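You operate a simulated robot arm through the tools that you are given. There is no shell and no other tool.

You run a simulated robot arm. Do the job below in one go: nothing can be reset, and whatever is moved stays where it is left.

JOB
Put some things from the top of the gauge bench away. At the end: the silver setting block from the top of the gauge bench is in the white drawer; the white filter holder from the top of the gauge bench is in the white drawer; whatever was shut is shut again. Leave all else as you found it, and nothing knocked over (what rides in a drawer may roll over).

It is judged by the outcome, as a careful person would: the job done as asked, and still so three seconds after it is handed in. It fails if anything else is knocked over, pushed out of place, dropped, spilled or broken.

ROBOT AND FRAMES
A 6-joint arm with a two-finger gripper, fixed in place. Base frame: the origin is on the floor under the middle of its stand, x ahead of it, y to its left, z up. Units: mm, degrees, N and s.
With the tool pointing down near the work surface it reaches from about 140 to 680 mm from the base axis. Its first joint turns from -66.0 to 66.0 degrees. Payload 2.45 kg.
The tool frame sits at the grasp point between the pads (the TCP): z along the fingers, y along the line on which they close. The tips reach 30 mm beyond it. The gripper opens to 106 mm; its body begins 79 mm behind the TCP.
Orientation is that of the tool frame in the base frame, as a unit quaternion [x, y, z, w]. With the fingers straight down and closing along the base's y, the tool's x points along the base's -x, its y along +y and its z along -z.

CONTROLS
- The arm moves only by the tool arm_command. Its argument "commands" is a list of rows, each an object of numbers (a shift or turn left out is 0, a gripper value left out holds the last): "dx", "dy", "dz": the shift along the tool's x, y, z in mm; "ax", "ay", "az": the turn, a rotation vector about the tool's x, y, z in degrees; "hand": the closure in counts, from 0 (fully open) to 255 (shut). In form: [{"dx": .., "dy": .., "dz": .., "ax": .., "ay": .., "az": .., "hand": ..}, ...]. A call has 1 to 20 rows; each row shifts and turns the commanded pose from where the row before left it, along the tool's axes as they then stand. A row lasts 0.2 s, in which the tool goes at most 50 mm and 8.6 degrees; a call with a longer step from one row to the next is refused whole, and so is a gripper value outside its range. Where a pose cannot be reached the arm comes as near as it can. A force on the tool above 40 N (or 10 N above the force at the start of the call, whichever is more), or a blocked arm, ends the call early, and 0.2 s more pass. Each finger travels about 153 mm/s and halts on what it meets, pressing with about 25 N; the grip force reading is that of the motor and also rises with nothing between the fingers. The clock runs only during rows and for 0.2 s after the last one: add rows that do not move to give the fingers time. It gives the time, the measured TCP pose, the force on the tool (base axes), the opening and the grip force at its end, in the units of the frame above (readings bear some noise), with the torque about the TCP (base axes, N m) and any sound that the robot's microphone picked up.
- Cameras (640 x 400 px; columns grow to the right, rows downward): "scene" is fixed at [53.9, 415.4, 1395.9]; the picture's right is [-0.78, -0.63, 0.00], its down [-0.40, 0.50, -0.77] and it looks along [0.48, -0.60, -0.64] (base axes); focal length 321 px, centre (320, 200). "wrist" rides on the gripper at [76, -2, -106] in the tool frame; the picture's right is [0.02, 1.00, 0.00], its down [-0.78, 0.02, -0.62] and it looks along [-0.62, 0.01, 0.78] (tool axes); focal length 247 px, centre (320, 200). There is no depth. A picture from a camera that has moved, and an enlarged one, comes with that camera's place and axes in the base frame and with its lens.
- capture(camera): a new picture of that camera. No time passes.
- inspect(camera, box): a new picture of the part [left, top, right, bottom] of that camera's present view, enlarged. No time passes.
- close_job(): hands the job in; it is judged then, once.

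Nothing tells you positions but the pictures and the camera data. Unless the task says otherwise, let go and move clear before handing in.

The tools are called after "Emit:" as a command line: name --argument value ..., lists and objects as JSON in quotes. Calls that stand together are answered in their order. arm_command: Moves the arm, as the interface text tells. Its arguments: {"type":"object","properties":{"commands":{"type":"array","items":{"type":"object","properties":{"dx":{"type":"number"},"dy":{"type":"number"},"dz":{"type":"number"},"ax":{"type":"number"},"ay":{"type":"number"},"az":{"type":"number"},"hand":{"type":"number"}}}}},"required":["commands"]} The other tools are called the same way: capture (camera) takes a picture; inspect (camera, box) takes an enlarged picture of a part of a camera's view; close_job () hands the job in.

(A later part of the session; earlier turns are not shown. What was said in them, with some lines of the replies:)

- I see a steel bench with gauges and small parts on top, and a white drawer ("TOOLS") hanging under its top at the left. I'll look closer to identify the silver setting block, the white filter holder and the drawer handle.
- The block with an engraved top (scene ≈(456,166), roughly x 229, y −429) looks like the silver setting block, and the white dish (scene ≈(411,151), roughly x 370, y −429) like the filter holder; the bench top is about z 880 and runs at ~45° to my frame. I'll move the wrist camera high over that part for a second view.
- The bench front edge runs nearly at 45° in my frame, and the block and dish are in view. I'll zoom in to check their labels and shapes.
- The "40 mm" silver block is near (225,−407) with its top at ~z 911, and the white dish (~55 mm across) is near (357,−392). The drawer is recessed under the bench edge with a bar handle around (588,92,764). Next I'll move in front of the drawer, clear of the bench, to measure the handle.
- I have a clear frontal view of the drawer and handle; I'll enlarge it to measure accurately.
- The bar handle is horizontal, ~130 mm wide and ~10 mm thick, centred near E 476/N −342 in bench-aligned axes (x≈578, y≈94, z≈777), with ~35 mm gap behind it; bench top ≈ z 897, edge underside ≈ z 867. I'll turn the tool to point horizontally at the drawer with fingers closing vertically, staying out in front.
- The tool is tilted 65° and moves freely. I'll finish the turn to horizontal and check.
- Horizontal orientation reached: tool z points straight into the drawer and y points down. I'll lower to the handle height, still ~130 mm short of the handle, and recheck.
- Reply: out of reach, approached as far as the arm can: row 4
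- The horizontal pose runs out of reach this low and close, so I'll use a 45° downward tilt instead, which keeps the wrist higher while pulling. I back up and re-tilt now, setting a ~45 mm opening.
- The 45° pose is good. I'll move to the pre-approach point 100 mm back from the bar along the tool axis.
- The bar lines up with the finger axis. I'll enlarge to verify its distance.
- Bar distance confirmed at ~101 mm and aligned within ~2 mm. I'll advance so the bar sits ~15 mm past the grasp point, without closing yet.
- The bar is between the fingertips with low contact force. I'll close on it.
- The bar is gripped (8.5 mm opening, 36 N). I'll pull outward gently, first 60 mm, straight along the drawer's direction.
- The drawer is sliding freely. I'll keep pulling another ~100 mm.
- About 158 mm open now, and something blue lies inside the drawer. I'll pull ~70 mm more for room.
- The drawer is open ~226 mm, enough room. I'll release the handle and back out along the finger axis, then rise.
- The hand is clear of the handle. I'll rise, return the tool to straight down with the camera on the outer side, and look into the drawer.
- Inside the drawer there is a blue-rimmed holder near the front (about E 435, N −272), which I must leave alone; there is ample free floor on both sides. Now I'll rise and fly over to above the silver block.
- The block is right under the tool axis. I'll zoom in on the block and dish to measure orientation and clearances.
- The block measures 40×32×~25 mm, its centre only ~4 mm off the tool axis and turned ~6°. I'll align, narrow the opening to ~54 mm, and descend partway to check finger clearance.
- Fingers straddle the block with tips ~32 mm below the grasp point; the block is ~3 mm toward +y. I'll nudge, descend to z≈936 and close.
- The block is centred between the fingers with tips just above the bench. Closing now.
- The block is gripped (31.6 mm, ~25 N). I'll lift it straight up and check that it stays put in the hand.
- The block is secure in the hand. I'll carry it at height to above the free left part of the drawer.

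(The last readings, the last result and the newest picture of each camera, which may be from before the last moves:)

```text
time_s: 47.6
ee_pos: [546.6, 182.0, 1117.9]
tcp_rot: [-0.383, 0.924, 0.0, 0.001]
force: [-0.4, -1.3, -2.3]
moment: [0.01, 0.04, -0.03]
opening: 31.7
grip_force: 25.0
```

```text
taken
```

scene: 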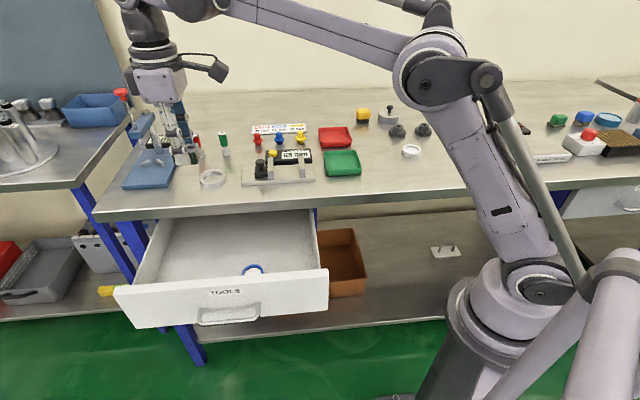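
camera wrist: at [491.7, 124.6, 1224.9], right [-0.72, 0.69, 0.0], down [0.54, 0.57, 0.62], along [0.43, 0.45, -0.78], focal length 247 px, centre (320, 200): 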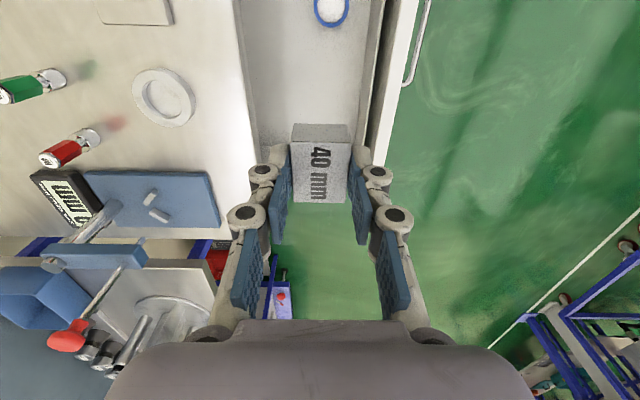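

The block is above the open drawer. I'll zoom to see the drawer's edges, floor and the blue holder relative to the tool.

Emit:
inspect --camera "wrist" --box '[230, 0, 430, 240]'

Emit:
inspect --camera "scene" --box '[110, 190, 340, 335]'

```text
1.67 times, centred on (330, 120) of wrist
camera zoom: at [491.7, 124.6, 1224.9], right [-0.72, 0.69, 0.0], down [0.54, 0.57, 0.62], along [0.43, 0.45, -0.78], focal length 412 px, centre (303, 333)
```

zoom: 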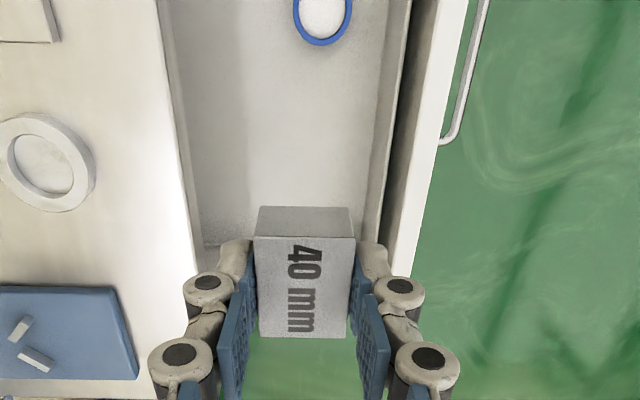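

```text
2.76 times, centred on (225, 262) of scene
camera zoom: at [54.0, 415.4, 1395.9], right [-0.78, -0.63, 0.0], down [-0.4, 0.5, -0.77], along [0.48, -0.6, -0.64], focal length 885 px, centre (582, 28)
```

zoom: 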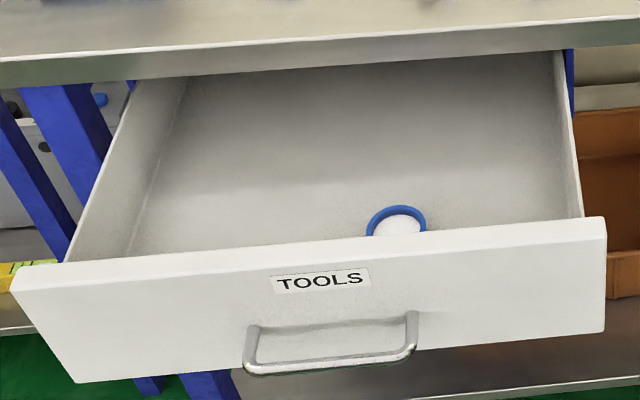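

Triangulating from three views, the blue holder's rim is at about E 440, N −246, z 761, so the drawer floor is around z 740. I'll descend with the block to about 25 mm above that and check.

Emit:
arm_command --commands '[{"dy": -4, "dz": 38}, {"dz": 40}, {"dz": 40}, {"dz": 40}, {"dz": 40}, {"dz": 40}, {"dz": 35}, {"dz": 25}, {"dz": 12}, {}]'

Emit:
capture --camera "wrist"

Emit:
inspect --camera "scene" --box '[110, 180, 340, 335]'

```text
time_s: 49.8
ee_pos: [550.3, 180.2, 807.7]
tcp_rot: [-0.384, 0.923, 0.001, 0.001]
force: [0.2, 0.0, -2.5]
moment: [-0.01, 0.01, 0.0]
opening: 31.4
grip_force: 25.3
```

```text
taken
camera wrist: at [495.2, 123.5, 913.5], right [-0.72, 0.69, 0.0], down [0.54, 0.57, 0.62], along [0.43, 0.45, -0.78], focal length 247 px, centre (320, 200)
```

wrist: 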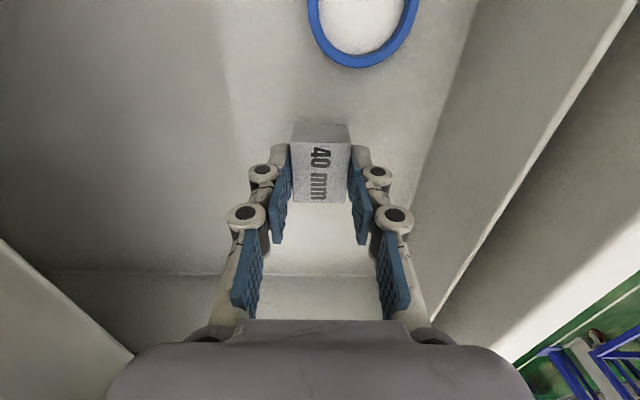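

```text
2.58 times, centred on (225, 258) of scene
camera zoom: at [54.0, 415.4, 1395.9], right [-0.78, -0.63, 0.0], down [-0.4, 0.5, -0.77], along [0.48, -0.6, -0.64], focal length 828 px, centre (565, 52)
```

zoom: 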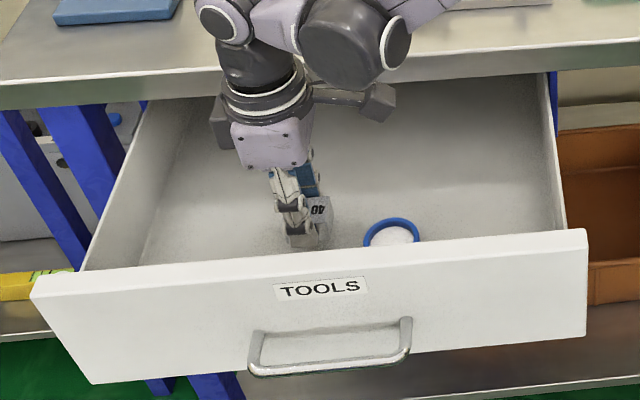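

The block is ~25–30 mm above the drawer floor, clear of the blue holder. I'll lower slowly and watch the force for touch-down.

Emit:
arm_command --commands '[{"dz": 7}, {"dz": 6}, {"dz": 4}, {}]'

Emit:
arm_command --commands '[{"dz": 2.5}, {"dz": 2.5}, {}]'

Emit:
inspect --camera "scene" --box '[180, 220, 280, 290]'

```text
time_s: 50.8
ee_pos: [551.4, 179.6, 790.0]
tcp_rot: [-0.384, 0.923, -0.001, 0.0]
force: [-0.3, -0.8, -2.7]
moment: [0.01, 0.02, 0.02]
opening: 31.3
grip_force: 25.3
```

```text
time_s: 51.6
ee_pos: [550.6, 180.0, 786.2]
tcp_rot: [-0.385, 0.923, 0.0, 0.001]
force: [0.5, 0.1, 19.3]
moment: [0.0, 0.0, 0.02]
opening: 31.7
grip_force: 25.3
```

```text
5.71 times, centred on (230, 255) of scene
camera zoom: at [53.6, 415.3, 1396.0], right [-0.78, -0.63, 0.0], down [-0.4, 0.5, -0.77], along [0.48, -0.6, -0.64], focal length 1833 px, centre (834, -114)
```

zoom: 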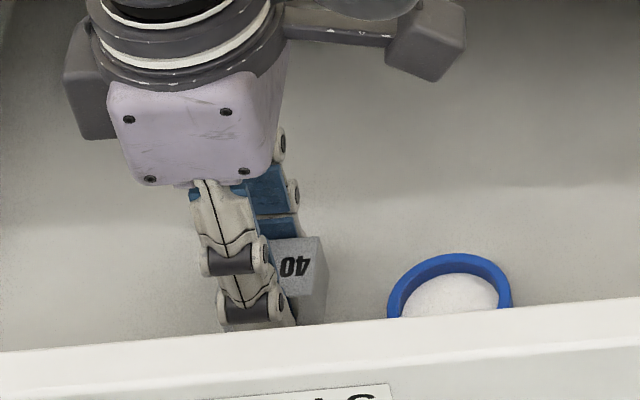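

The block touched the floor (19 N, TCP z≈786). I'll ease off slightly, open the fingers modestly, and rise.

Emit:
arm_command --commands '[{"dz": -0.8}, {"hand": 140}, {}, {}]'

Emit:
arm_command --commands '[{"dz": -10}, {"dz": -20}, {"dz": -40}, {"dz": -40}, {"dz": -40}, {}]'

Emit:
capture --camera "wrist"

Emit:
inspect --camera "scene" --box '[110, 180, 340, 335]'

```text
time_s: 52.6
ee_pos: [549.8, 180.3, 786.0]
tcp_rot: [-0.384, 0.923, 0.0, 0.001]
force: [0.4, -0.1, -0.4]
moment: [-0.01, -0.03, -0.03]
opening: 47.8
grip_force: 0.1
```

```text
time_s: 54.0
ee_pos: [549.9, 178.0, 934.6]
tcp_rot: [-0.383, 0.924, 0.001, 0.0]
force: [-0.2, 0.9, 0.2]
moment: [0.03, -0.01, -0.03]
opening: 47.7
grip_force: 0.1
```

```text
taken
camera wrist: at [495.6, 121.8, 1041.0], right [-0.72, 0.69, 0.0], down [0.54, 0.57, 0.62], along [0.43, 0.45, -0.78], focal length 247 px, centre (320, 200)
```

wrist: 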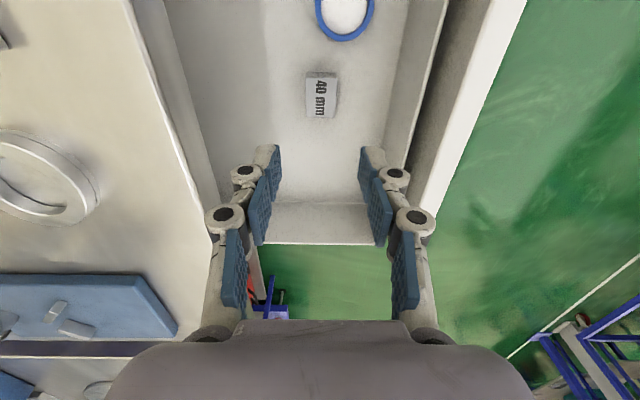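

```text
2.58 times, centred on (225, 258) of scene
camera zoom: at [53.9, 415.4, 1395.9], right [-0.78, -0.63, 0.0], down [-0.4, 0.5, -0.77], along [0.48, -0.6, -0.64], focal length 828 px, centre (565, 52)
```

zoom: 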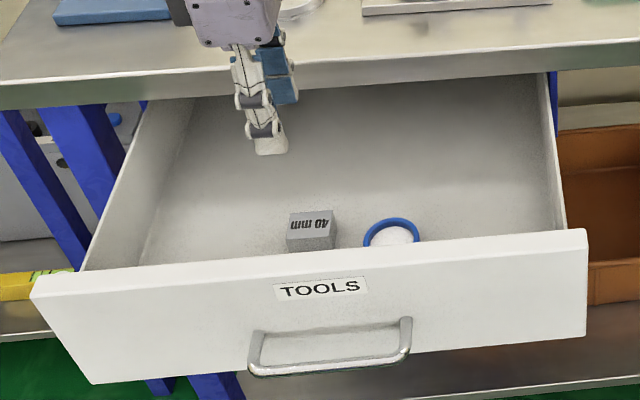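

The silver block sits upright in the drawer beside the blue holder. Now I'll rise and fly to above the white filter holder near (350,−385), keeping the same tool orientation.

Emit:
arm_command --commands '[{"dz": -37}, {"dz": -37}, {"dz": -37}, {"dz": -37}, {"dz": -37, "hand": 77}, {"dx": 38.5, "dy": -18.4}, {"dx": 38.5, "dy": -18.4}, {"dx": 38.5, "dy": -18.4}, {"dx": 38.5, "dy": -18.4}, {"dx": 38.5, "dy": -18.4}, {"dx": 38.5, "dy": -18.4}, {"dx": 38.5, "dy": -18.4}, {"dx": 38.5, "dy": -18.4}, {"dx": 38.5, "dy": -18.4}, {"dx": 38.5, "dy": -18.4}, {"dx": 38.5, "dy": -18.4}, {"dx": 38.5, "dy": -18.4}, {"dx": 38.5, "dy": -18.4}, {"dx": 38.5, "dy": -18.4}, {}]'

Emit:
capture --camera "wrist"

Emit:
inspect --camera "wrist" --box '[240, 30, 400, 150]'

```text
time_s: 58.2
ee_pos: [351.6, -385.3, 1119.3]
tcp_rot: [-0.384, 0.924, 0.0, 0.001]
force: [0.2, -0.5, 0.9]
moment: [0.02, -0.02, -0.01]
opening: 74.3
grip_force: 0.2
```

```text
taken
camera wrist: at [296.1, -441.0, 1226.4], right [-0.72, 0.69, 0.0], down [0.54, 0.57, 0.62], along [0.43, 0.45, -0.78], focal length 247 px, centre (320, 200)
```

wrist: 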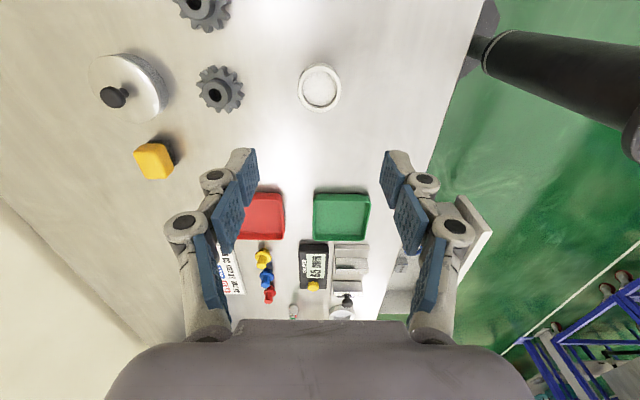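

```text
3.33 times, centred on (320, 90) of wrist
camera zoom: at [296.1, -441.0, 1226.4], right [-0.72, 0.69, 0.0], down [0.54, 0.57, 0.62], along [0.43, 0.45, -0.78], focal length 823 px, centre (320, 567)
```

zoom: 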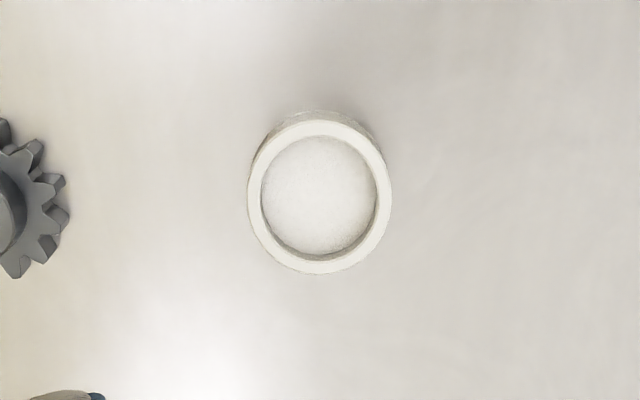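

The white holder is almost exactly under the tool axis (offset ≈(−3,−1.7) mm, ~52 mm diameter). I'll descend partway and check from the scene camera.

Emit:
arm_command --commands '[{"dx": -3, "dy": -1.7}, {"dz": 40}, {"dz": 40}, {"dz": 40}, {"dz": 34}, {}]'

Emit:
capture --camera "wrist"

Emit:
inspect --camera "scene" --box '[350, 90, 470, 180]'

```text
time_s: 59.6
ee_pos: [355.4, -383.1, 964.7]
tcp_rot: [-0.384, 0.923, 0.0, 0.001]
force: [-0.1, -0.1, -0.4]
moment: [0.01, 0.01, 0.02]
opening: 73.9
grip_force: 0.1
```

```text
taken
camera wrist: at [300.5, -440.9, 1071.0], right [-0.72, 0.69, 0.0], down [0.54, 0.57, 0.62], along [0.43, 0.45, -0.78], focal length 247 px, centre (320, 200)
```

wrist: 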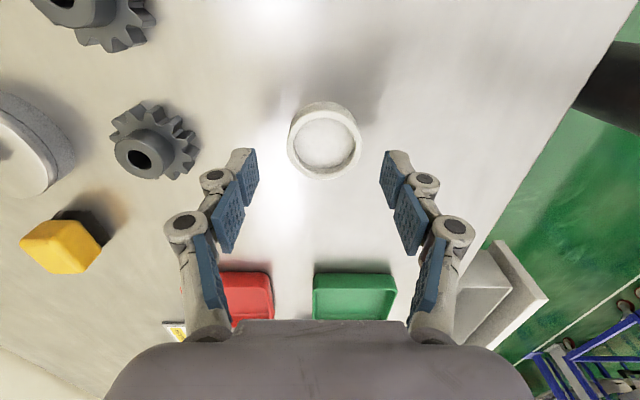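

```text
4.44 times, centred on (410, 135) of scene
camera zoom: at [53.9, 415.4, 1395.9], right [-0.78, -0.63, 0.0], down [-0.4, 0.5, -0.77], along [0.48, -0.6, -0.64], focal length 1426 px, centre (-80, 489)
```

zoom: 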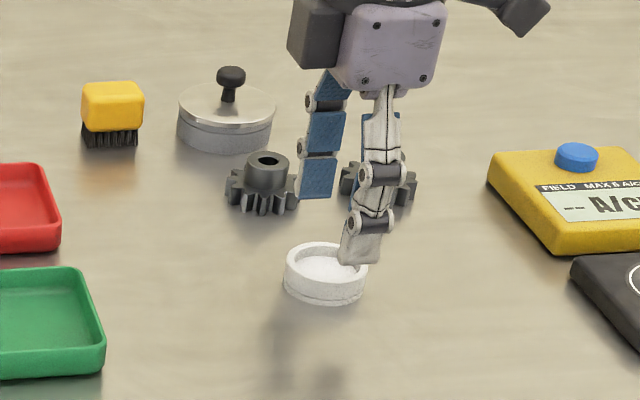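

The holder is within ~2.6 mm of centre; gears are well clear. I'll nudge, descend to z≈935 and check before closing.

Emit:
arm_command --commands '[{"dy": 2.4}, {"dz": 10}, {"dz": 10}, {"dz": 9.5}, {}]'

Emit:
capture --camera "wrist"

Emit:
inspect --camera "scene" --box '[350, 90, 470, 180]'

```text
time_s: 60.8
ee_pos: [352.4, -381.7, 934.7]
tcp_rot: [-0.384, 0.923, 0.001, 0.002]
force: [-0.1, 0.5, -0.2]
moment: [-0.02, 0.03, 0.02]
opening: 73.8
grip_force: 0.1
```

```text
taken
camera wrist: at [298.0, -438.9, 1042.6], right [-0.72, 0.69, 0.0], down [0.54, 0.57, 0.62], along [0.43, 0.45, -0.78], focal length 247 px, centre (320, 200)
```

wrist: 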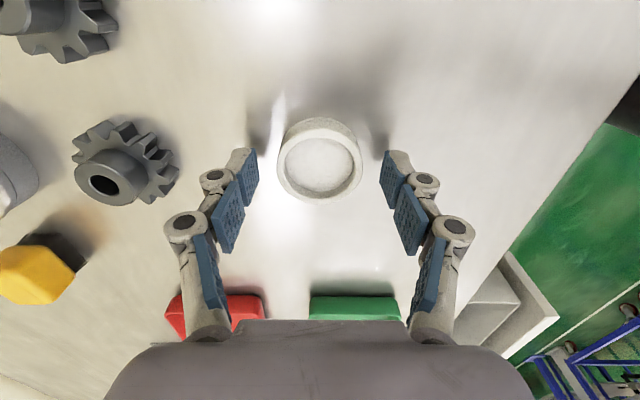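

```text
4.44 times, centred on (410, 135) of scene
camera zoom: at [53.9, 415.4, 1395.9], right [-0.78, -0.63, 0.0], down [-0.4, 0.5, -0.77], along [0.48, -0.6, -0.64], focal length 1426 px, centre (-80, 489)
```

zoom: 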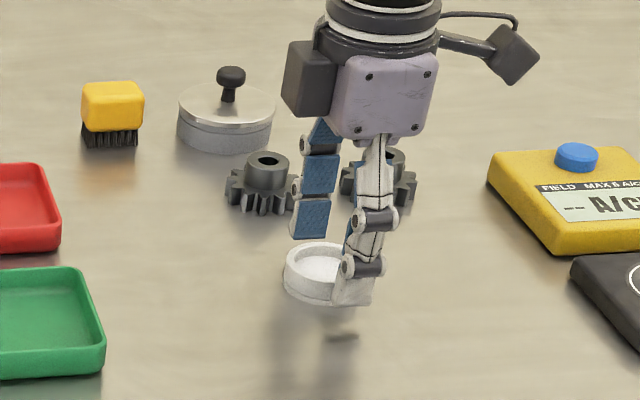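

The holder is between the fingers, ~3–4 mm off along the finger width; I'll correct that and close gently.

Emit:
arm_command --commands '[{"dx": 3, "dz": 1}, {"hand": 110}, {"hand": 255}, {}, {}, {}]'

Emit:
capture --camera "wrist"

Emit:
inspect --camera "scene" --box '[350, 90, 470, 180]'

```text
time_s: 62.2
ee_pos: [349.9, -384.4, 935.7]
tcp_rot: [-0.384, 0.924, 0.0, 0.001]
force: [-0.1, -0.2, 0.1]
moment: [-0.02, 0.0, 0.01]
opening: 50.7
grip_force: 25.0
```

```text
taken
camera wrist: at [295.8, -440.7, 1041.8], right [-0.72, 0.69, 0.0], down [0.54, 0.57, 0.62], along [0.43, 0.45, -0.78], focal length 247 px, centre (320, 200)
```

wrist: 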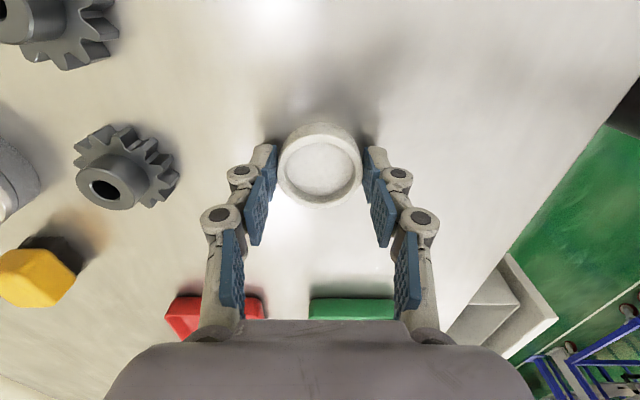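

```text
4.44 times, centred on (410, 135) of scene
camera zoom: at [53.9, 415.4, 1395.9], right [-0.78, -0.63, 0.0], down [-0.4, 0.5, -0.77], along [0.48, -0.6, -0.64], focal length 1426 px, centre (-80, 489)
```

zoom: 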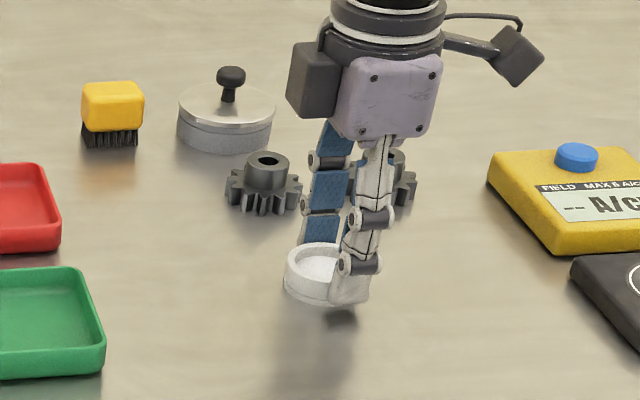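

Holder gripped (50.7 mm, 25 N). Lifting gently and keeping it level.

Emit:
arm_command --commands '[{"dz": -8}, {"dz": -15}, {"dz": -25}, {}]'

Emit:
inspect --camera "scene" --box '[350, 60, 470, 180]'

Emit:
capture --camera "wrist"

```text
time_s: 63.2
ee_pos: [349.6, -384.4, 982.8]
tcp_rot: [-0.384, 0.923, 0.0, 0.001]
force: [-0.1, 0.1, -0.8]
moment: [0.03, 0.0, -0.01]
opening: 50.9
grip_force: 25.1
```

```text
3.33 times, centred on (410, 120) of scene
camera zoom: at [53.9, 415.4, 1395.9], right [-0.78, -0.63, 0.0], down [-0.4, 0.5, -0.77], along [0.48, -0.6, -0.64], focal length 1069 px, centre (20, 467)
```

zoom: 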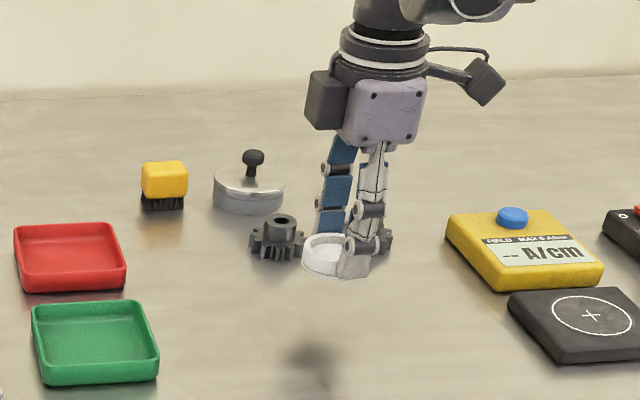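

```text
taken
camera wrist: at [295.6, -440.2, 1089.9], right [-0.72, 0.69, 0.0], down [0.54, 0.57, 0.62], along [0.43, 0.45, -0.78], focal length 247 px, centre (320, 200)
```

wrist: 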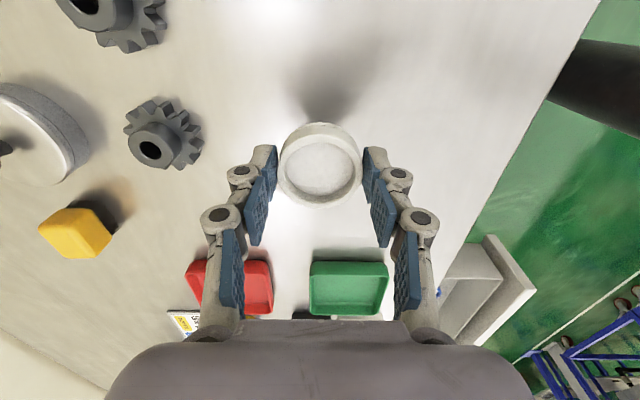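

The holder hangs level in the grip. I'll carry it at height to above the free right part of the drawer (E≈357), away from the blue holder.

Emit:
arm_command --commands '[{"dz": -30}, {"dz": -40}, {"dz": -40}, {"dz": -25}, {"dx": -16, "dy": 10.7}, {"dx": -31.8, "dy": 21.4}, {"dx": -31.8, "dy": 21.4}, {"dx": -31.8, "dy": 21.4}, {"dx": -31.8, "dy": 21.4}, {"dx": -31.8, "dy": 21.4}, {"dx": -31.8, "dy": 21.4}, {"dx": -31.8, "dy": 21.4}, {"dx": -31.8, "dy": 21.4}, {"dx": -31.8, "dy": 21.4}, {"dx": -31.8, "dy": 21.4}, {"dx": -31.8, "dy": 21.4}, {"dx": -16, "dy": 10.7}, {}, {}]'

Emit:
capture --camera "wrist"

Emit:
capture --camera "scene"

```text
time_s: 67.2
ee_pos: [438.3, 68.1, 1118.2]
tcp_rot: [-0.384, 0.923, 0.0, 0.0]
force: [-0.2, -0.1, -0.3]
moment: [-0.02, 0.0, -0.01]
opening: 50.8
grip_force: 24.8
```

```text
taken
camera wrist: at [383.6, 11.0, 1223.6], right [-0.72, 0.69, 0.0], down [0.54, 0.57, 0.62], along [0.43, 0.45, -0.78], focal length 247 px, centre (320, 200)
```

wrist: 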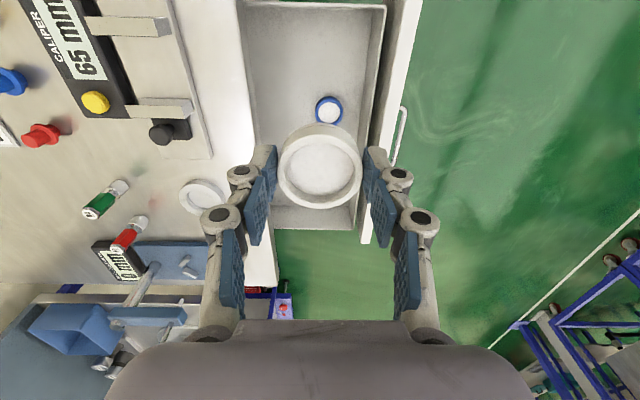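

```text
taken
```

scene: 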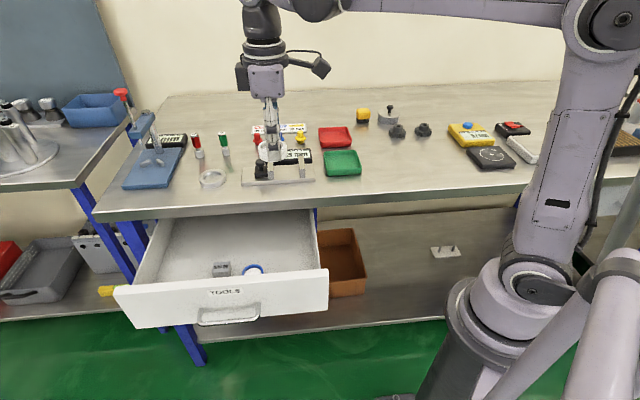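

Blue holder confirmed at E≈435, N≈−245; my holder is over free floor at E≈357. I'll shift 5 mm farther from it and descend to ~14 mm above the floor.

Emit:
arm_command --commands '[{"dx": 5, "dz": 30}, {"dz": 40}, {"dz": 40}, {"dz": 40}, {"dz": 40}, {"dz": 40}, {"dz": 38}, {"dz": 30}, {"dz": 18}, {}]'

Emit:
capture --camera "wrist"

Emit:
inspect --camera "scene" --box '[110, 180, 340, 335]'

```text
time_s: 69.4
ee_pos: [436.4, 64.4, 804.5]
tcp_rot: [-0.383, 0.924, 0.0, 0.001]
force: [0.3, -0.3, -0.2]
moment: [-0.01, -0.02, 0.0]
opening: 50.7
grip_force: 25.4
```

```text
taken
camera wrist: at [381.0, 7.9, 910.7], right [-0.72, 0.69, 0.0], down [0.54, 0.57, 0.62], along [0.43, 0.45, -0.78], focal length 247 px, centre (320, 200)
```

wrist: 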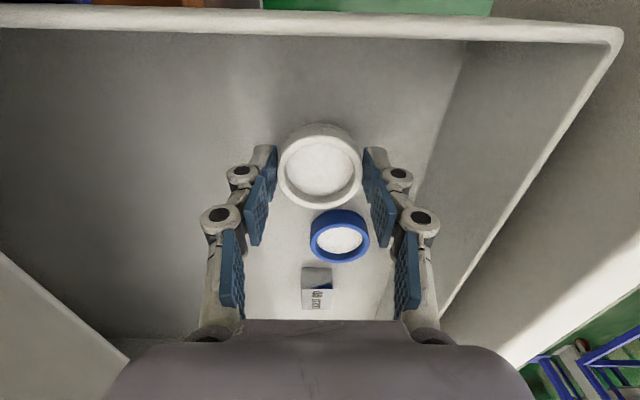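

```text
2.58 times, centred on (225, 258) of scene
camera zoom: at [53.9, 415.4, 1395.9], right [-0.78, -0.63, 0.0], down [-0.4, 0.5, -0.77], along [0.48, -0.6, -0.64], focal length 828 px, centre (565, 52)
```

zoom: 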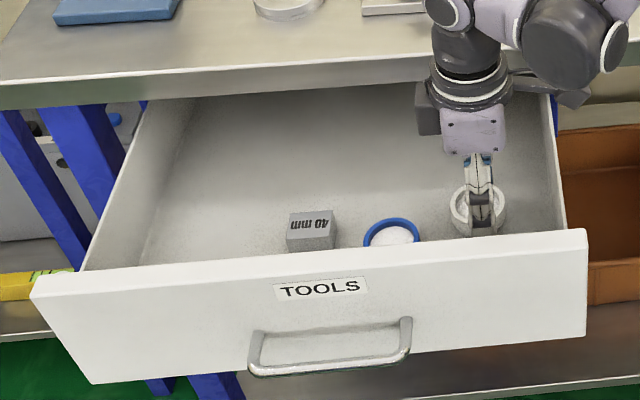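

Everything is clear. Lowering the last ~20 mm slowly until I feel the floor.

Emit:
arm_command --commands '[{"dz": 6}, {"dz": 5}, {"dz": 4}, {}]'

Emit:
arm_command --commands '[{"dz": 2}, {"dz": 2}, {}]'

```text
time_s: 70.4
ee_pos: [435.3, 65.6, 788.7]
tcp_rot: [-0.383, 0.924, 0.001, 0.001]
force: [0.2, 0.3, -0.8]
moment: [-0.01, 0.02, 0.0]
opening: 51.0
grip_force: 25.2
```

```text
time_s: 71.2
ee_pos: [435.6, 64.0, 783.7]
tcp_rot: [-0.384, 0.923, 0.001, 0.0]
force: [0.6, -0.8, 20.2]
moment: [0.01, -0.09, 0.0]
opening: 51.0
grip_force: 25.4
```

The holder touched the floor (20 N). I'll ease off, open, and rise straight up.

Emit:
arm_command --commands '[{"dz": -0.8}, {"hand": 96}, {}, {}]'

Emit:
arm_command --commands '[{"dz": -10}, {"dz": -20}, {"dz": -40}, {"dz": -40}, {"dz": -40}, {}]'

Emit:
capture --camera "wrist"

Emit:
inspect --camera "scene" --box '[110, 180, 340, 335]'

```text
time_s: 72.2
ee_pos: [435.8, 64.5, 784.6]
tcp_rot: [-0.384, 0.923, 0.0, 0.001]
force: [-0.2, 0.0, 0.1]
moment: [-0.02, 0.04, 0.0]
opening: 66.2
grip_force: 0.0
```

```text
time_s: 73.6
ee_pos: [434.7, 61.9, 934.8]
tcp_rot: [-0.384, 0.923, 0.0, 0.0]
force: [-0.3, 0.1, 0.1]
moment: [-0.01, -0.01, -0.01]
opening: 66.2
grip_force: 0.1
```

```text
taken
camera wrist: at [380.7, 6.4, 1042.0], right [-0.72, 0.69, 0.0], down [0.54, 0.57, 0.62], along [0.43, 0.45, -0.78], focal length 247 px, centre (320, 200)
```

wrist: 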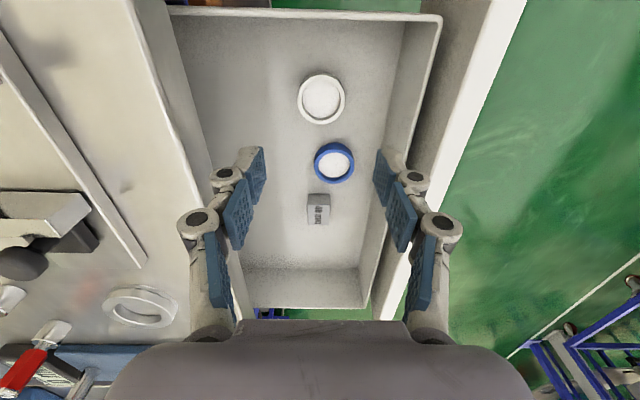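

```text
2.58 times, centred on (225, 258) of scene
camera zoom: at [53.9, 415.4, 1395.9], right [-0.78, -0.63, 0.0], down [-0.4, 0.5, -0.77], along [0.48, -0.6, -0.64], focal length 828 px, centre (565, 52)
```

zoom: 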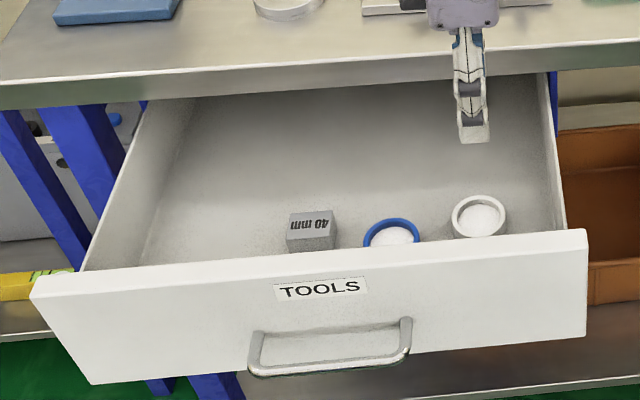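

All three items sit upright in the drawer. Now I'll go back to the pre-grasp pose in front of the handle (rise, move out, tilt 45°) to shut the drawer.

Emit:
arm_command --commands '[{"dz": -34}, {"dz": -34}, {"dz": -33}, {"dx": -20.8, "dy": 34}, {"dx": -20.8, "dy": 34}, {"dx": -20.8, "dy": 34}, {"dx": -20.8, "dy": 34}, {"dx": -20.8, "dy": 34}, {"dx": -20.8, "dy": 34}, {"ax": 7.5, "hand": 160}, {"ax": 7.5}, {"ax": 7.5}, {"ax": 7.5}, {"ax": 7.5}, {"ax": 7.5}, {}]'

Emit:
capture --camera "scene"

```text
time_s: 77.0
ee_pos: [378.4, 297.0, 1036.4]
tcp_rot: [-0.353, 0.853, -0.354, 0.147]
force: [0.1, 0.3, 0.2]
moment: [0.0, -0.02, -0.01]
opening: 39.4
grip_force: 0.0
```

```text
taken
```

scene: 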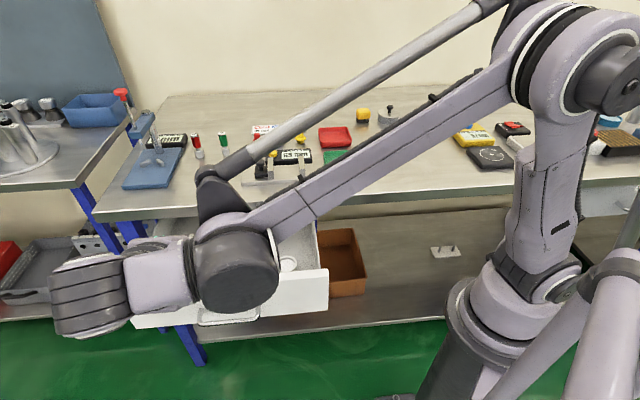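

I'll descend to the same spot I backed out to earlier, 80 mm off the handle, and verify with the wrist camera.

Emit:
arm_command --commands '[{"dy": 27.1, "dz": 29.5}, {"dy": 28.3, "dz": 28.3}, {"dy": 28.3, "dz": 28.3}, {"dy": 28.3, "dz": 28.3}, {"dy": 28.3, "dz": 28.3}, {}]'

Emit:
capture --camera "wrist"

```text
time_s: 78.4
ee_pos: [379.9, 296.0, 834.5]
tcp_rot: [-0.354, 0.853, -0.354, 0.147]
force: [-0.6, -0.3, -0.4]
moment: [-0.02, 0.01, -0.02]
opening: 39.4
grip_force: 0.0
```

```text
taken
camera wrist: at [272.0, 292.4, 909.8], right [-0.52, 0.48, -0.71], down [0.23, 0.87, 0.43], along [0.82, 0.06, -0.56], focal length 247 px, centre (320, 200)
```

wrist: 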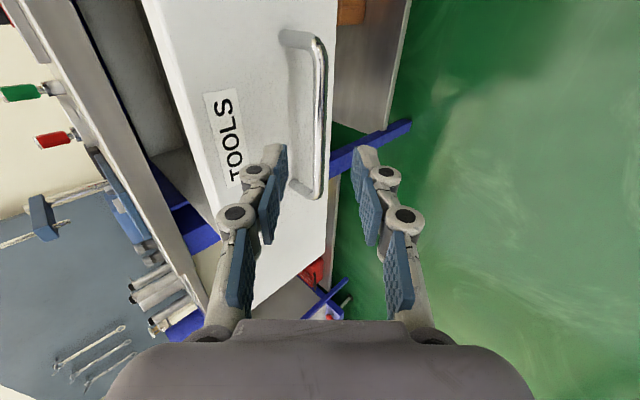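

The view matches the earlier one, so the handle is where I left it. I'll advance 65 mm and grip the bar.

Emit:
arm_command --commands '[{"dz": 17}, {"dz": 16}, {"dz": 16}, {"dz": 16}, {}]'

Emit:
arm_command --commands '[{"hand": 255}, {}, {}, {}]'

Emit:
capture --camera "wrist"

```text
time_s: 79.6
ee_pos: [414.4, 264.2, 790.2]
tcp_rot: [-0.355, 0.853, -0.354, 0.147]
force: [0.5, 0.7, 0.8]
moment: [-0.05, 0.01, -0.01]
opening: 39.2
grip_force: 0.0
```

```text
time_s: 80.6
ee_pos: [413.2, 262.5, 789.9]
tcp_rot: [-0.354, 0.853, -0.354, 0.147]
force: [1.3, -0.5, 11.2]
moment: [0.01, -0.09, -0.34]
opening: 8.6
grip_force: 36.4
```

```text
taken
camera wrist: at [305.2, 260.2, 866.9], right [-0.51, 0.48, -0.71], down [0.23, 0.87, 0.43], along [0.83, 0.06, -0.56], focal length 247 px, centre (320, 200)
```

wrist: 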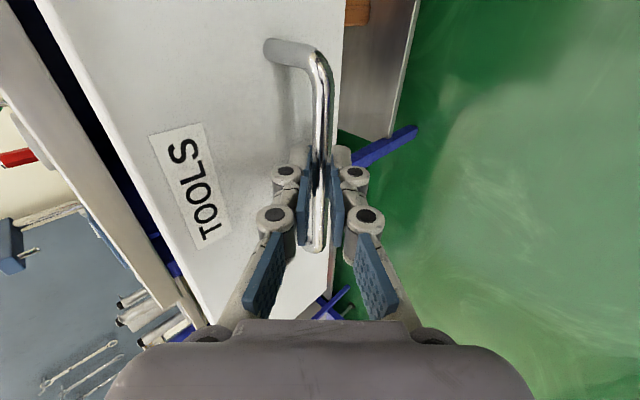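

The bar is gripped again. I'll push the drawer in smoothly at ~60 mm/s so the contents don't slide about.

Emit:
arm_command --commands '[{"dy": -2.8, "dz": 2.8}, {"dy": -5.7, "dz": 5.7}, {"dy": -8.5, "dz": 8.5}, {"dy": -8.5, "dz": 8.5}, {"dy": -8.5, "dz": 8.5}, {"dy": -8.5, "dz": 8.5}, {"dy": -8.5, "dz": 8.5}, {"dy": -8.5, "dz": 8.5}, {"dy": -8.5, "dz": 8.5}, {"dy": -8.5, "dz": 8.5}, {"dy": -8.5, "dz": 8.5}, {"dy": -8.5, "dz": 8.5}, {"dy": -8.5, "dz": 8.5}, {"dy": -8.5, "dz": 8.5}, {"dy": -8.5, "dz": 8.5}, {"dy": -5.7, "dz": 5.7}, {"dy": -2.8, "dz": 2.8}, {}]'

Emit:
capture --camera "scene"

```text
time_s: 84.4
ee_pos: [542.0, 134.1, 790.2]
tcp_rot: [-0.354, 0.852, -0.356, 0.148]
force: [5.4, 6.9, 32.9]
moment: [0.32, -0.6, 0.14]
opening: 8.5
grip_force: 36.3
```

```text
taken
```

scene: 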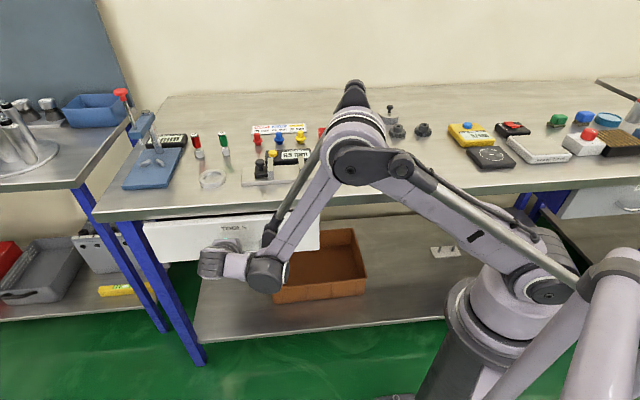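

The drawer is nearly in (about 44 mm left), but I'm pressing slightly on the bar vertically. I'll relieve upward ~2 mm and continue.

Emit:
arm_command --commands '[{"dy": -1.4, "dz": -1.4}, {}]'

Emit:
arm_command --commands '[{"dy": -7.07, "dz": 7.07}, {"dy": -7.07, "dz": 7.07}, {"dy": -7.07, "dz": 7.07}, {"dy": -5.3, "dz": 5.3}, {}]'

Emit:
capture --camera "scene"

```text
time_s: 85.0
ee_pos: [540.1, 135.2, 791.5]
tcp_rot: [-0.353, 0.854, -0.352, 0.146]
force: [4.1, 2.2, 0.9]
moment: [0.61, -0.72, 0.59]
opening: 8.5
grip_force: 36.2
```

```text
time_s: 86.2
ee_pos: [565.7, 108.0, 791.0]
tcp_rot: [-0.354, 0.854, -0.352, 0.146]
force: [2.7, 1.1, -29.5]
moment: [-0.01, 0.23, -0.54]
opening: 8.5
grip_force: 35.7
```

```text
taken
```

scene: 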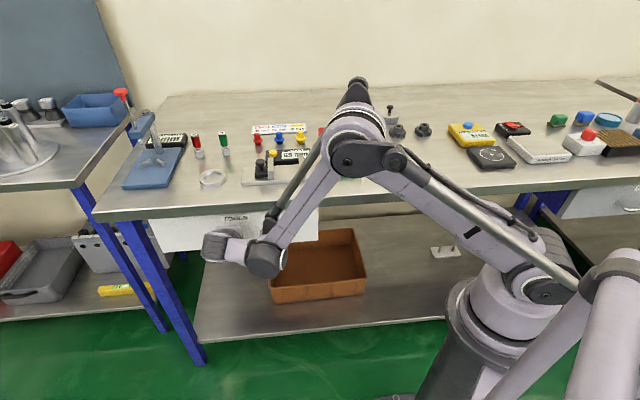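

Now I'm lifting slightly on the bar; I'll ease down ~1 mm and push the final ~9 mm in small steps, watching for the end stop.

Emit:
arm_command --commands '[{"dy": 0.7, "dz": 0.7}, {"dy": -3.5, "dz": 3.5}, {"dy": -2.8, "dz": 2.8}, {}]'

Emit:
arm_command --commands '[{"dy": -1.4, "dz": 1.4}, {"dy": -1.4, "dz": 1.4}, {}]'

```text
time_s: 87.2
ee_pos: [572.2, 103.7, 789.5]
tcp_rot: [-0.354, 0.854, -0.352, 0.146]
force: [-11.9, 3.8, -16.0]
moment: [-0.04, 0.22, -0.62]
opening: 8.5
grip_force: 36.9
```

```text
time_s: 87.9
ee_pos: [572.8, 104.3, 790.0]
tcp_rot: [-0.355, 0.855, -0.35, 0.145]
force: [-5.0, 3.5, 5.9]
moment: [0.26, -0.29, -0.19]
opening: 8.4
grip_force: 36.7
stopped in row 3: the force on the tool passed its limit at 42 N (the readings are from after the stop); the commanded pose is now the measured one
```

The drawer hit its end stop (42 N). I'll release the bar, back out, and compare visually with the original closed state.

Emit:
arm_command --commands '[{"hand": 166}, {}, {}]'

Emit:
arm_command --commands '[{"dz": -17}, {"dz": -17}, {"dz": -17}, {"dz": -17}, {"dz": -17}, {}]'

Emit:
capture --camera "wrist"

Emit:
inspect --camera "wrist" --box '[220, 10, 400, 210]'

```text
time_s: 88.7
ee_pos: [573.1, 102.5, 790.9]
tcp_rot: [-0.355, 0.854, -0.35, 0.145]
force: [-0.8, 0.4, -0.4]
moment: [0.05, 0.01, -0.02]
opening: 36.6
grip_force: 0.1
```

```text
time_s: 90.1
ee_pos: [531.8, 145.5, 851.7]
tcp_rot: [-0.355, 0.855, -0.35, 0.144]
force: [0.7, 0.2, 0.1]
moment: [0.01, -0.02, -0.03]
opening: 36.8
grip_force: 0.0
```

```text
taken
camera wrist: at [423.9, 142.3, 929.1], right [-0.52, 0.49, -0.7], down [0.24, 0.87, 0.43], along [0.82, 0.06, -0.57], focal length 247 px, centre (320, 200)
```

wrist: 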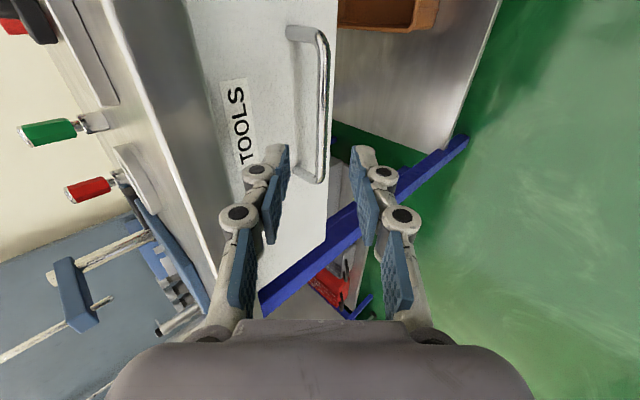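

```text
2.00 times, centred on (310, 110) of wrist
camera zoom: at [423.9, 142.3, 929.1], right [-0.52, 0.49, -0.7], down [0.24, 0.87, 0.43], along [0.82, 0.06, -0.57], focal length 494 px, centre (340, 380)
```

zoom: 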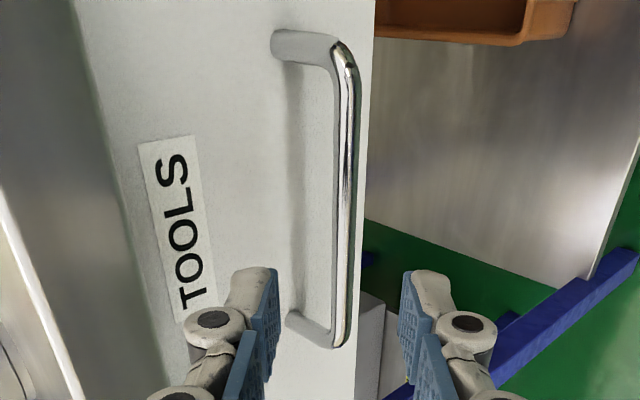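

I'll rise, return to the same straight-down viewpoint used before opening, and compare the closed drawer image directly.

Emit:
arm_command --commands '[{"dy": -3.5, "dz": -33.2}, {"dy": -3.5, "dz": -33.2}, {"dy": -3.5, "dz": -33.2}, {"ax": -7.5}, {"ax": -7.5}, {"ax": -7.5}, {"ax": -7.5}, {"ax": -7.5}, {"ax": -7.5}, {"hand": 0}, {}]'

Emit:
arm_command --commands '[{"az": 8.1818}, {"az": 8.1818}, {"az": 8.1818}, {"az": 8.1818}, {"az": 8.1818}, {"az": 8.1818}, {"az": 8.1818}, {"az": 8.1818}, {"az": 8.1818}, {"az": 8.1818}, {"az": 8.1818}, {}]'

Emit:
capture --camera "wrist"

Emit:
capture --camera "scene"

```text
time_s: 92.5
ee_pos: [487.3, 188.9, 928.6]
tcp_rot: [-0.384, 0.924, 0.005, -0.002]
force: [0.8, 0.8, -0.6]
moment: [0.03, 0.02, 0.0]
opening: 106.0
grip_force: 0.1
```

```text
time_s: 95.1
ee_pos: [486.4, 190.0, 929.7]
tcp_rot: [0.383, 0.924, 0.002, -0.003]
force: [-0.6, 0.7, 0.4]
moment: [0.03, 0.0, 0.01]
opening: 106.2
grip_force: 0.1
```

```text
taken
camera wrist: at [430.7, 240.4, 1036.4], right [0.69, 0.72, 0.0], down [0.57, -0.55, 0.61], along [0.44, -0.42, -0.79], focal length 247 px, centre (320, 200)
```

wrist: 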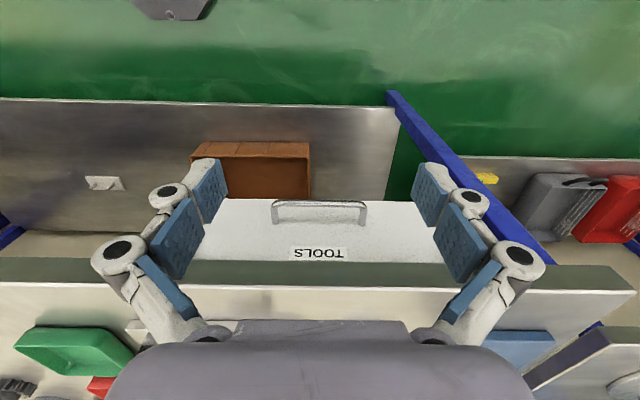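

```text
taken
```

scene: 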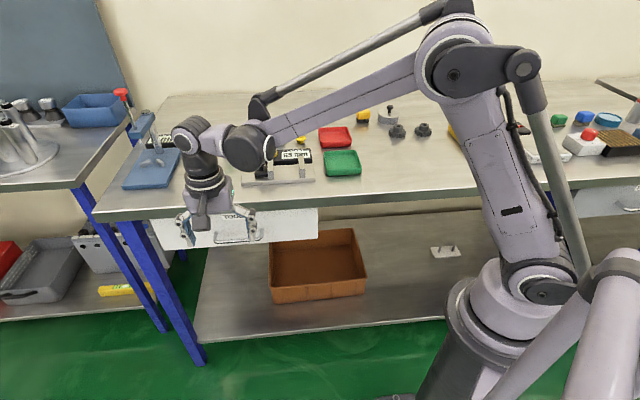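

This looks the same as the original closed state; I'll zoom to compare precisely.

Emit:
inspect --camera "wrist" --box '[190, 170, 450, 300]'

Emit:
inspect --camera "wrist" --box '[250, 180, 390, 270]'

```text
2.46 times, centred on (320, 235) of wrist
camera zoom: at [430.7, 240.4, 1036.4], right [0.69, 0.72, 0.0], down [0.57, -0.55, 0.61], along [0.44, -0.42, -0.79], focal length 608 px, centre (320, 114)
```

zoom: 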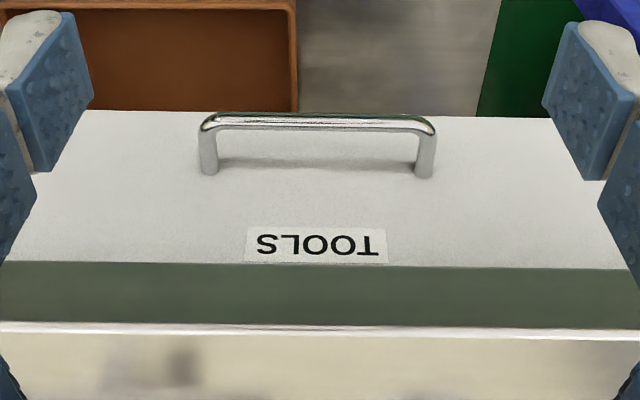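

```text
4.44 times, centred on (320, 225) of wrist
camera zoom: at [430.7, 240.4, 1036.4], right [0.69, 0.72, 0.0], down [0.57, -0.55, 0.61], along [0.44, -0.42, -0.79], focal length 1098 px, centre (320, 89)
```

zoom: 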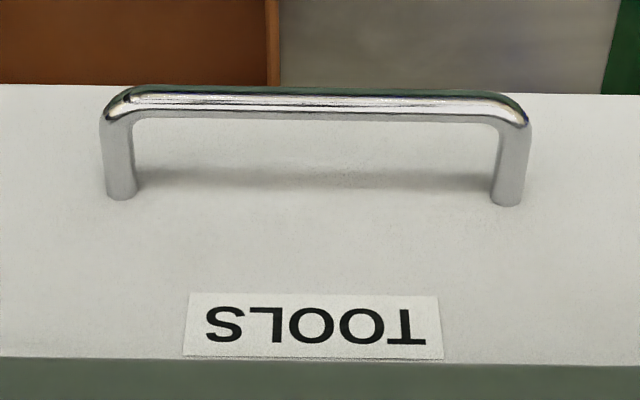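

The handle, label and bench edge line up with the original image to within about a millimetre, so the drawer is shut. I'll move the arm up and clear and take a last look at the whole scene.

Emit:
arm_command --commands '[{"dz": -38}, {"dz": -38}, {"dz": -38}, {"dz": -38}, {"dz": -38}, {"dx": -5, "dy": -40}, {"dx": -5, "dy": -40}, {"dx": -5, "dy": -40}, {"dx": -5, "dy": -40}, {"dx": -5, "dy": -40}, {"dx": -5, "dy": -40}, {}]'

Emit:
capture --camera "scene"

Emit:
inspect --camera "scene" --box '[100, 80, 340, 260]'

Emit:
inspect --camera "scene" --box '[320, 80, 560, 260]'

```text
time_s: 97.7
ee_pos: [339.7, -3.7, 1118.1]
tcp_rot: [0.381, 0.925, 0.002, -0.004]
force: [-0.8, 0.3, 0.3]
moment: [0.03, 0.02, 0.02]
opening: 106.1
grip_force: 0.0
```

```text
taken
```

scene: 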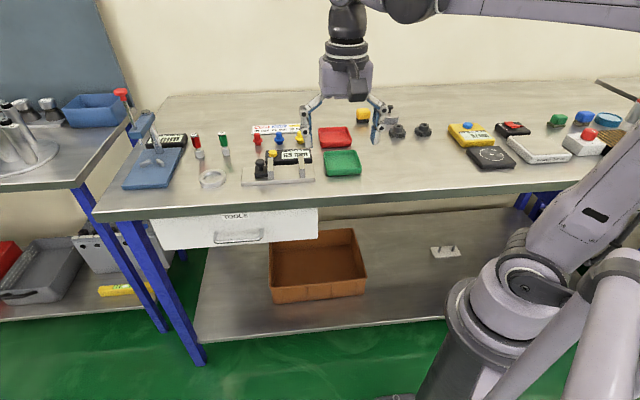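

```text
2.22 times, centred on (220, 170) of scene
camera zoom: at [53.9, 415.4, 1395.9], right [-0.78, -0.63, 0.0], down [-0.4, 0.5, -0.77], along [0.48, -0.6, -0.64], focal length 713 px, centre (542, 267)
```

zoom: 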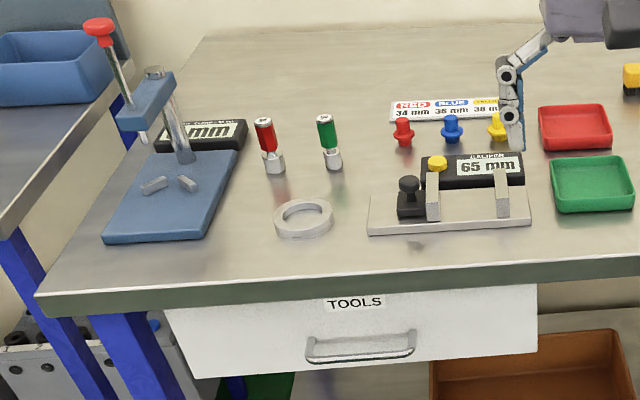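

```text
2.22 times, centred on (440, 170) of scene
camera zoom: at [53.9, 415.4, 1395.9], right [-0.78, -0.63, 0.0], down [-0.4, 0.5, -0.77], along [0.48, -0.6, -0.64], focal length 713 px, centre (53, 267)
```

zoom: 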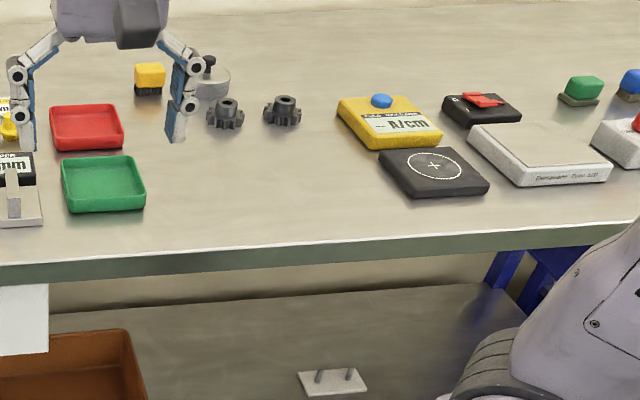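

The drawer is shut and looks the same as at the start. Every other item on the bench and shelf is where it was, and the arm is clear. Both requested items are in the white drawer, so I'm handing the job in.

Emit:
close_job

```text
The job is handed in.
```

The silver setting block (the one marked "40 mm") and the white filter holder are both in the white drawer, and the drawer is shut again. I've handed the job in; no verdict came back.

- **Drawer contents:** Both items stood upright when I let go of them. A blue-rimmed holder was already in the drawer; I left it alone. I couldn't see inside once the drawer was shut, so the contents may have shifted a little as it closed.
- **Drawer position:** It went in until it hit its stop. The handle, label and bench edge line up with the starting picture to within about a millimetre.
- **Everything else:** In the last scene pictures, the other things on the bench and the shelf below are where they were at the start. The arm is raised and clear, with the gripper open.
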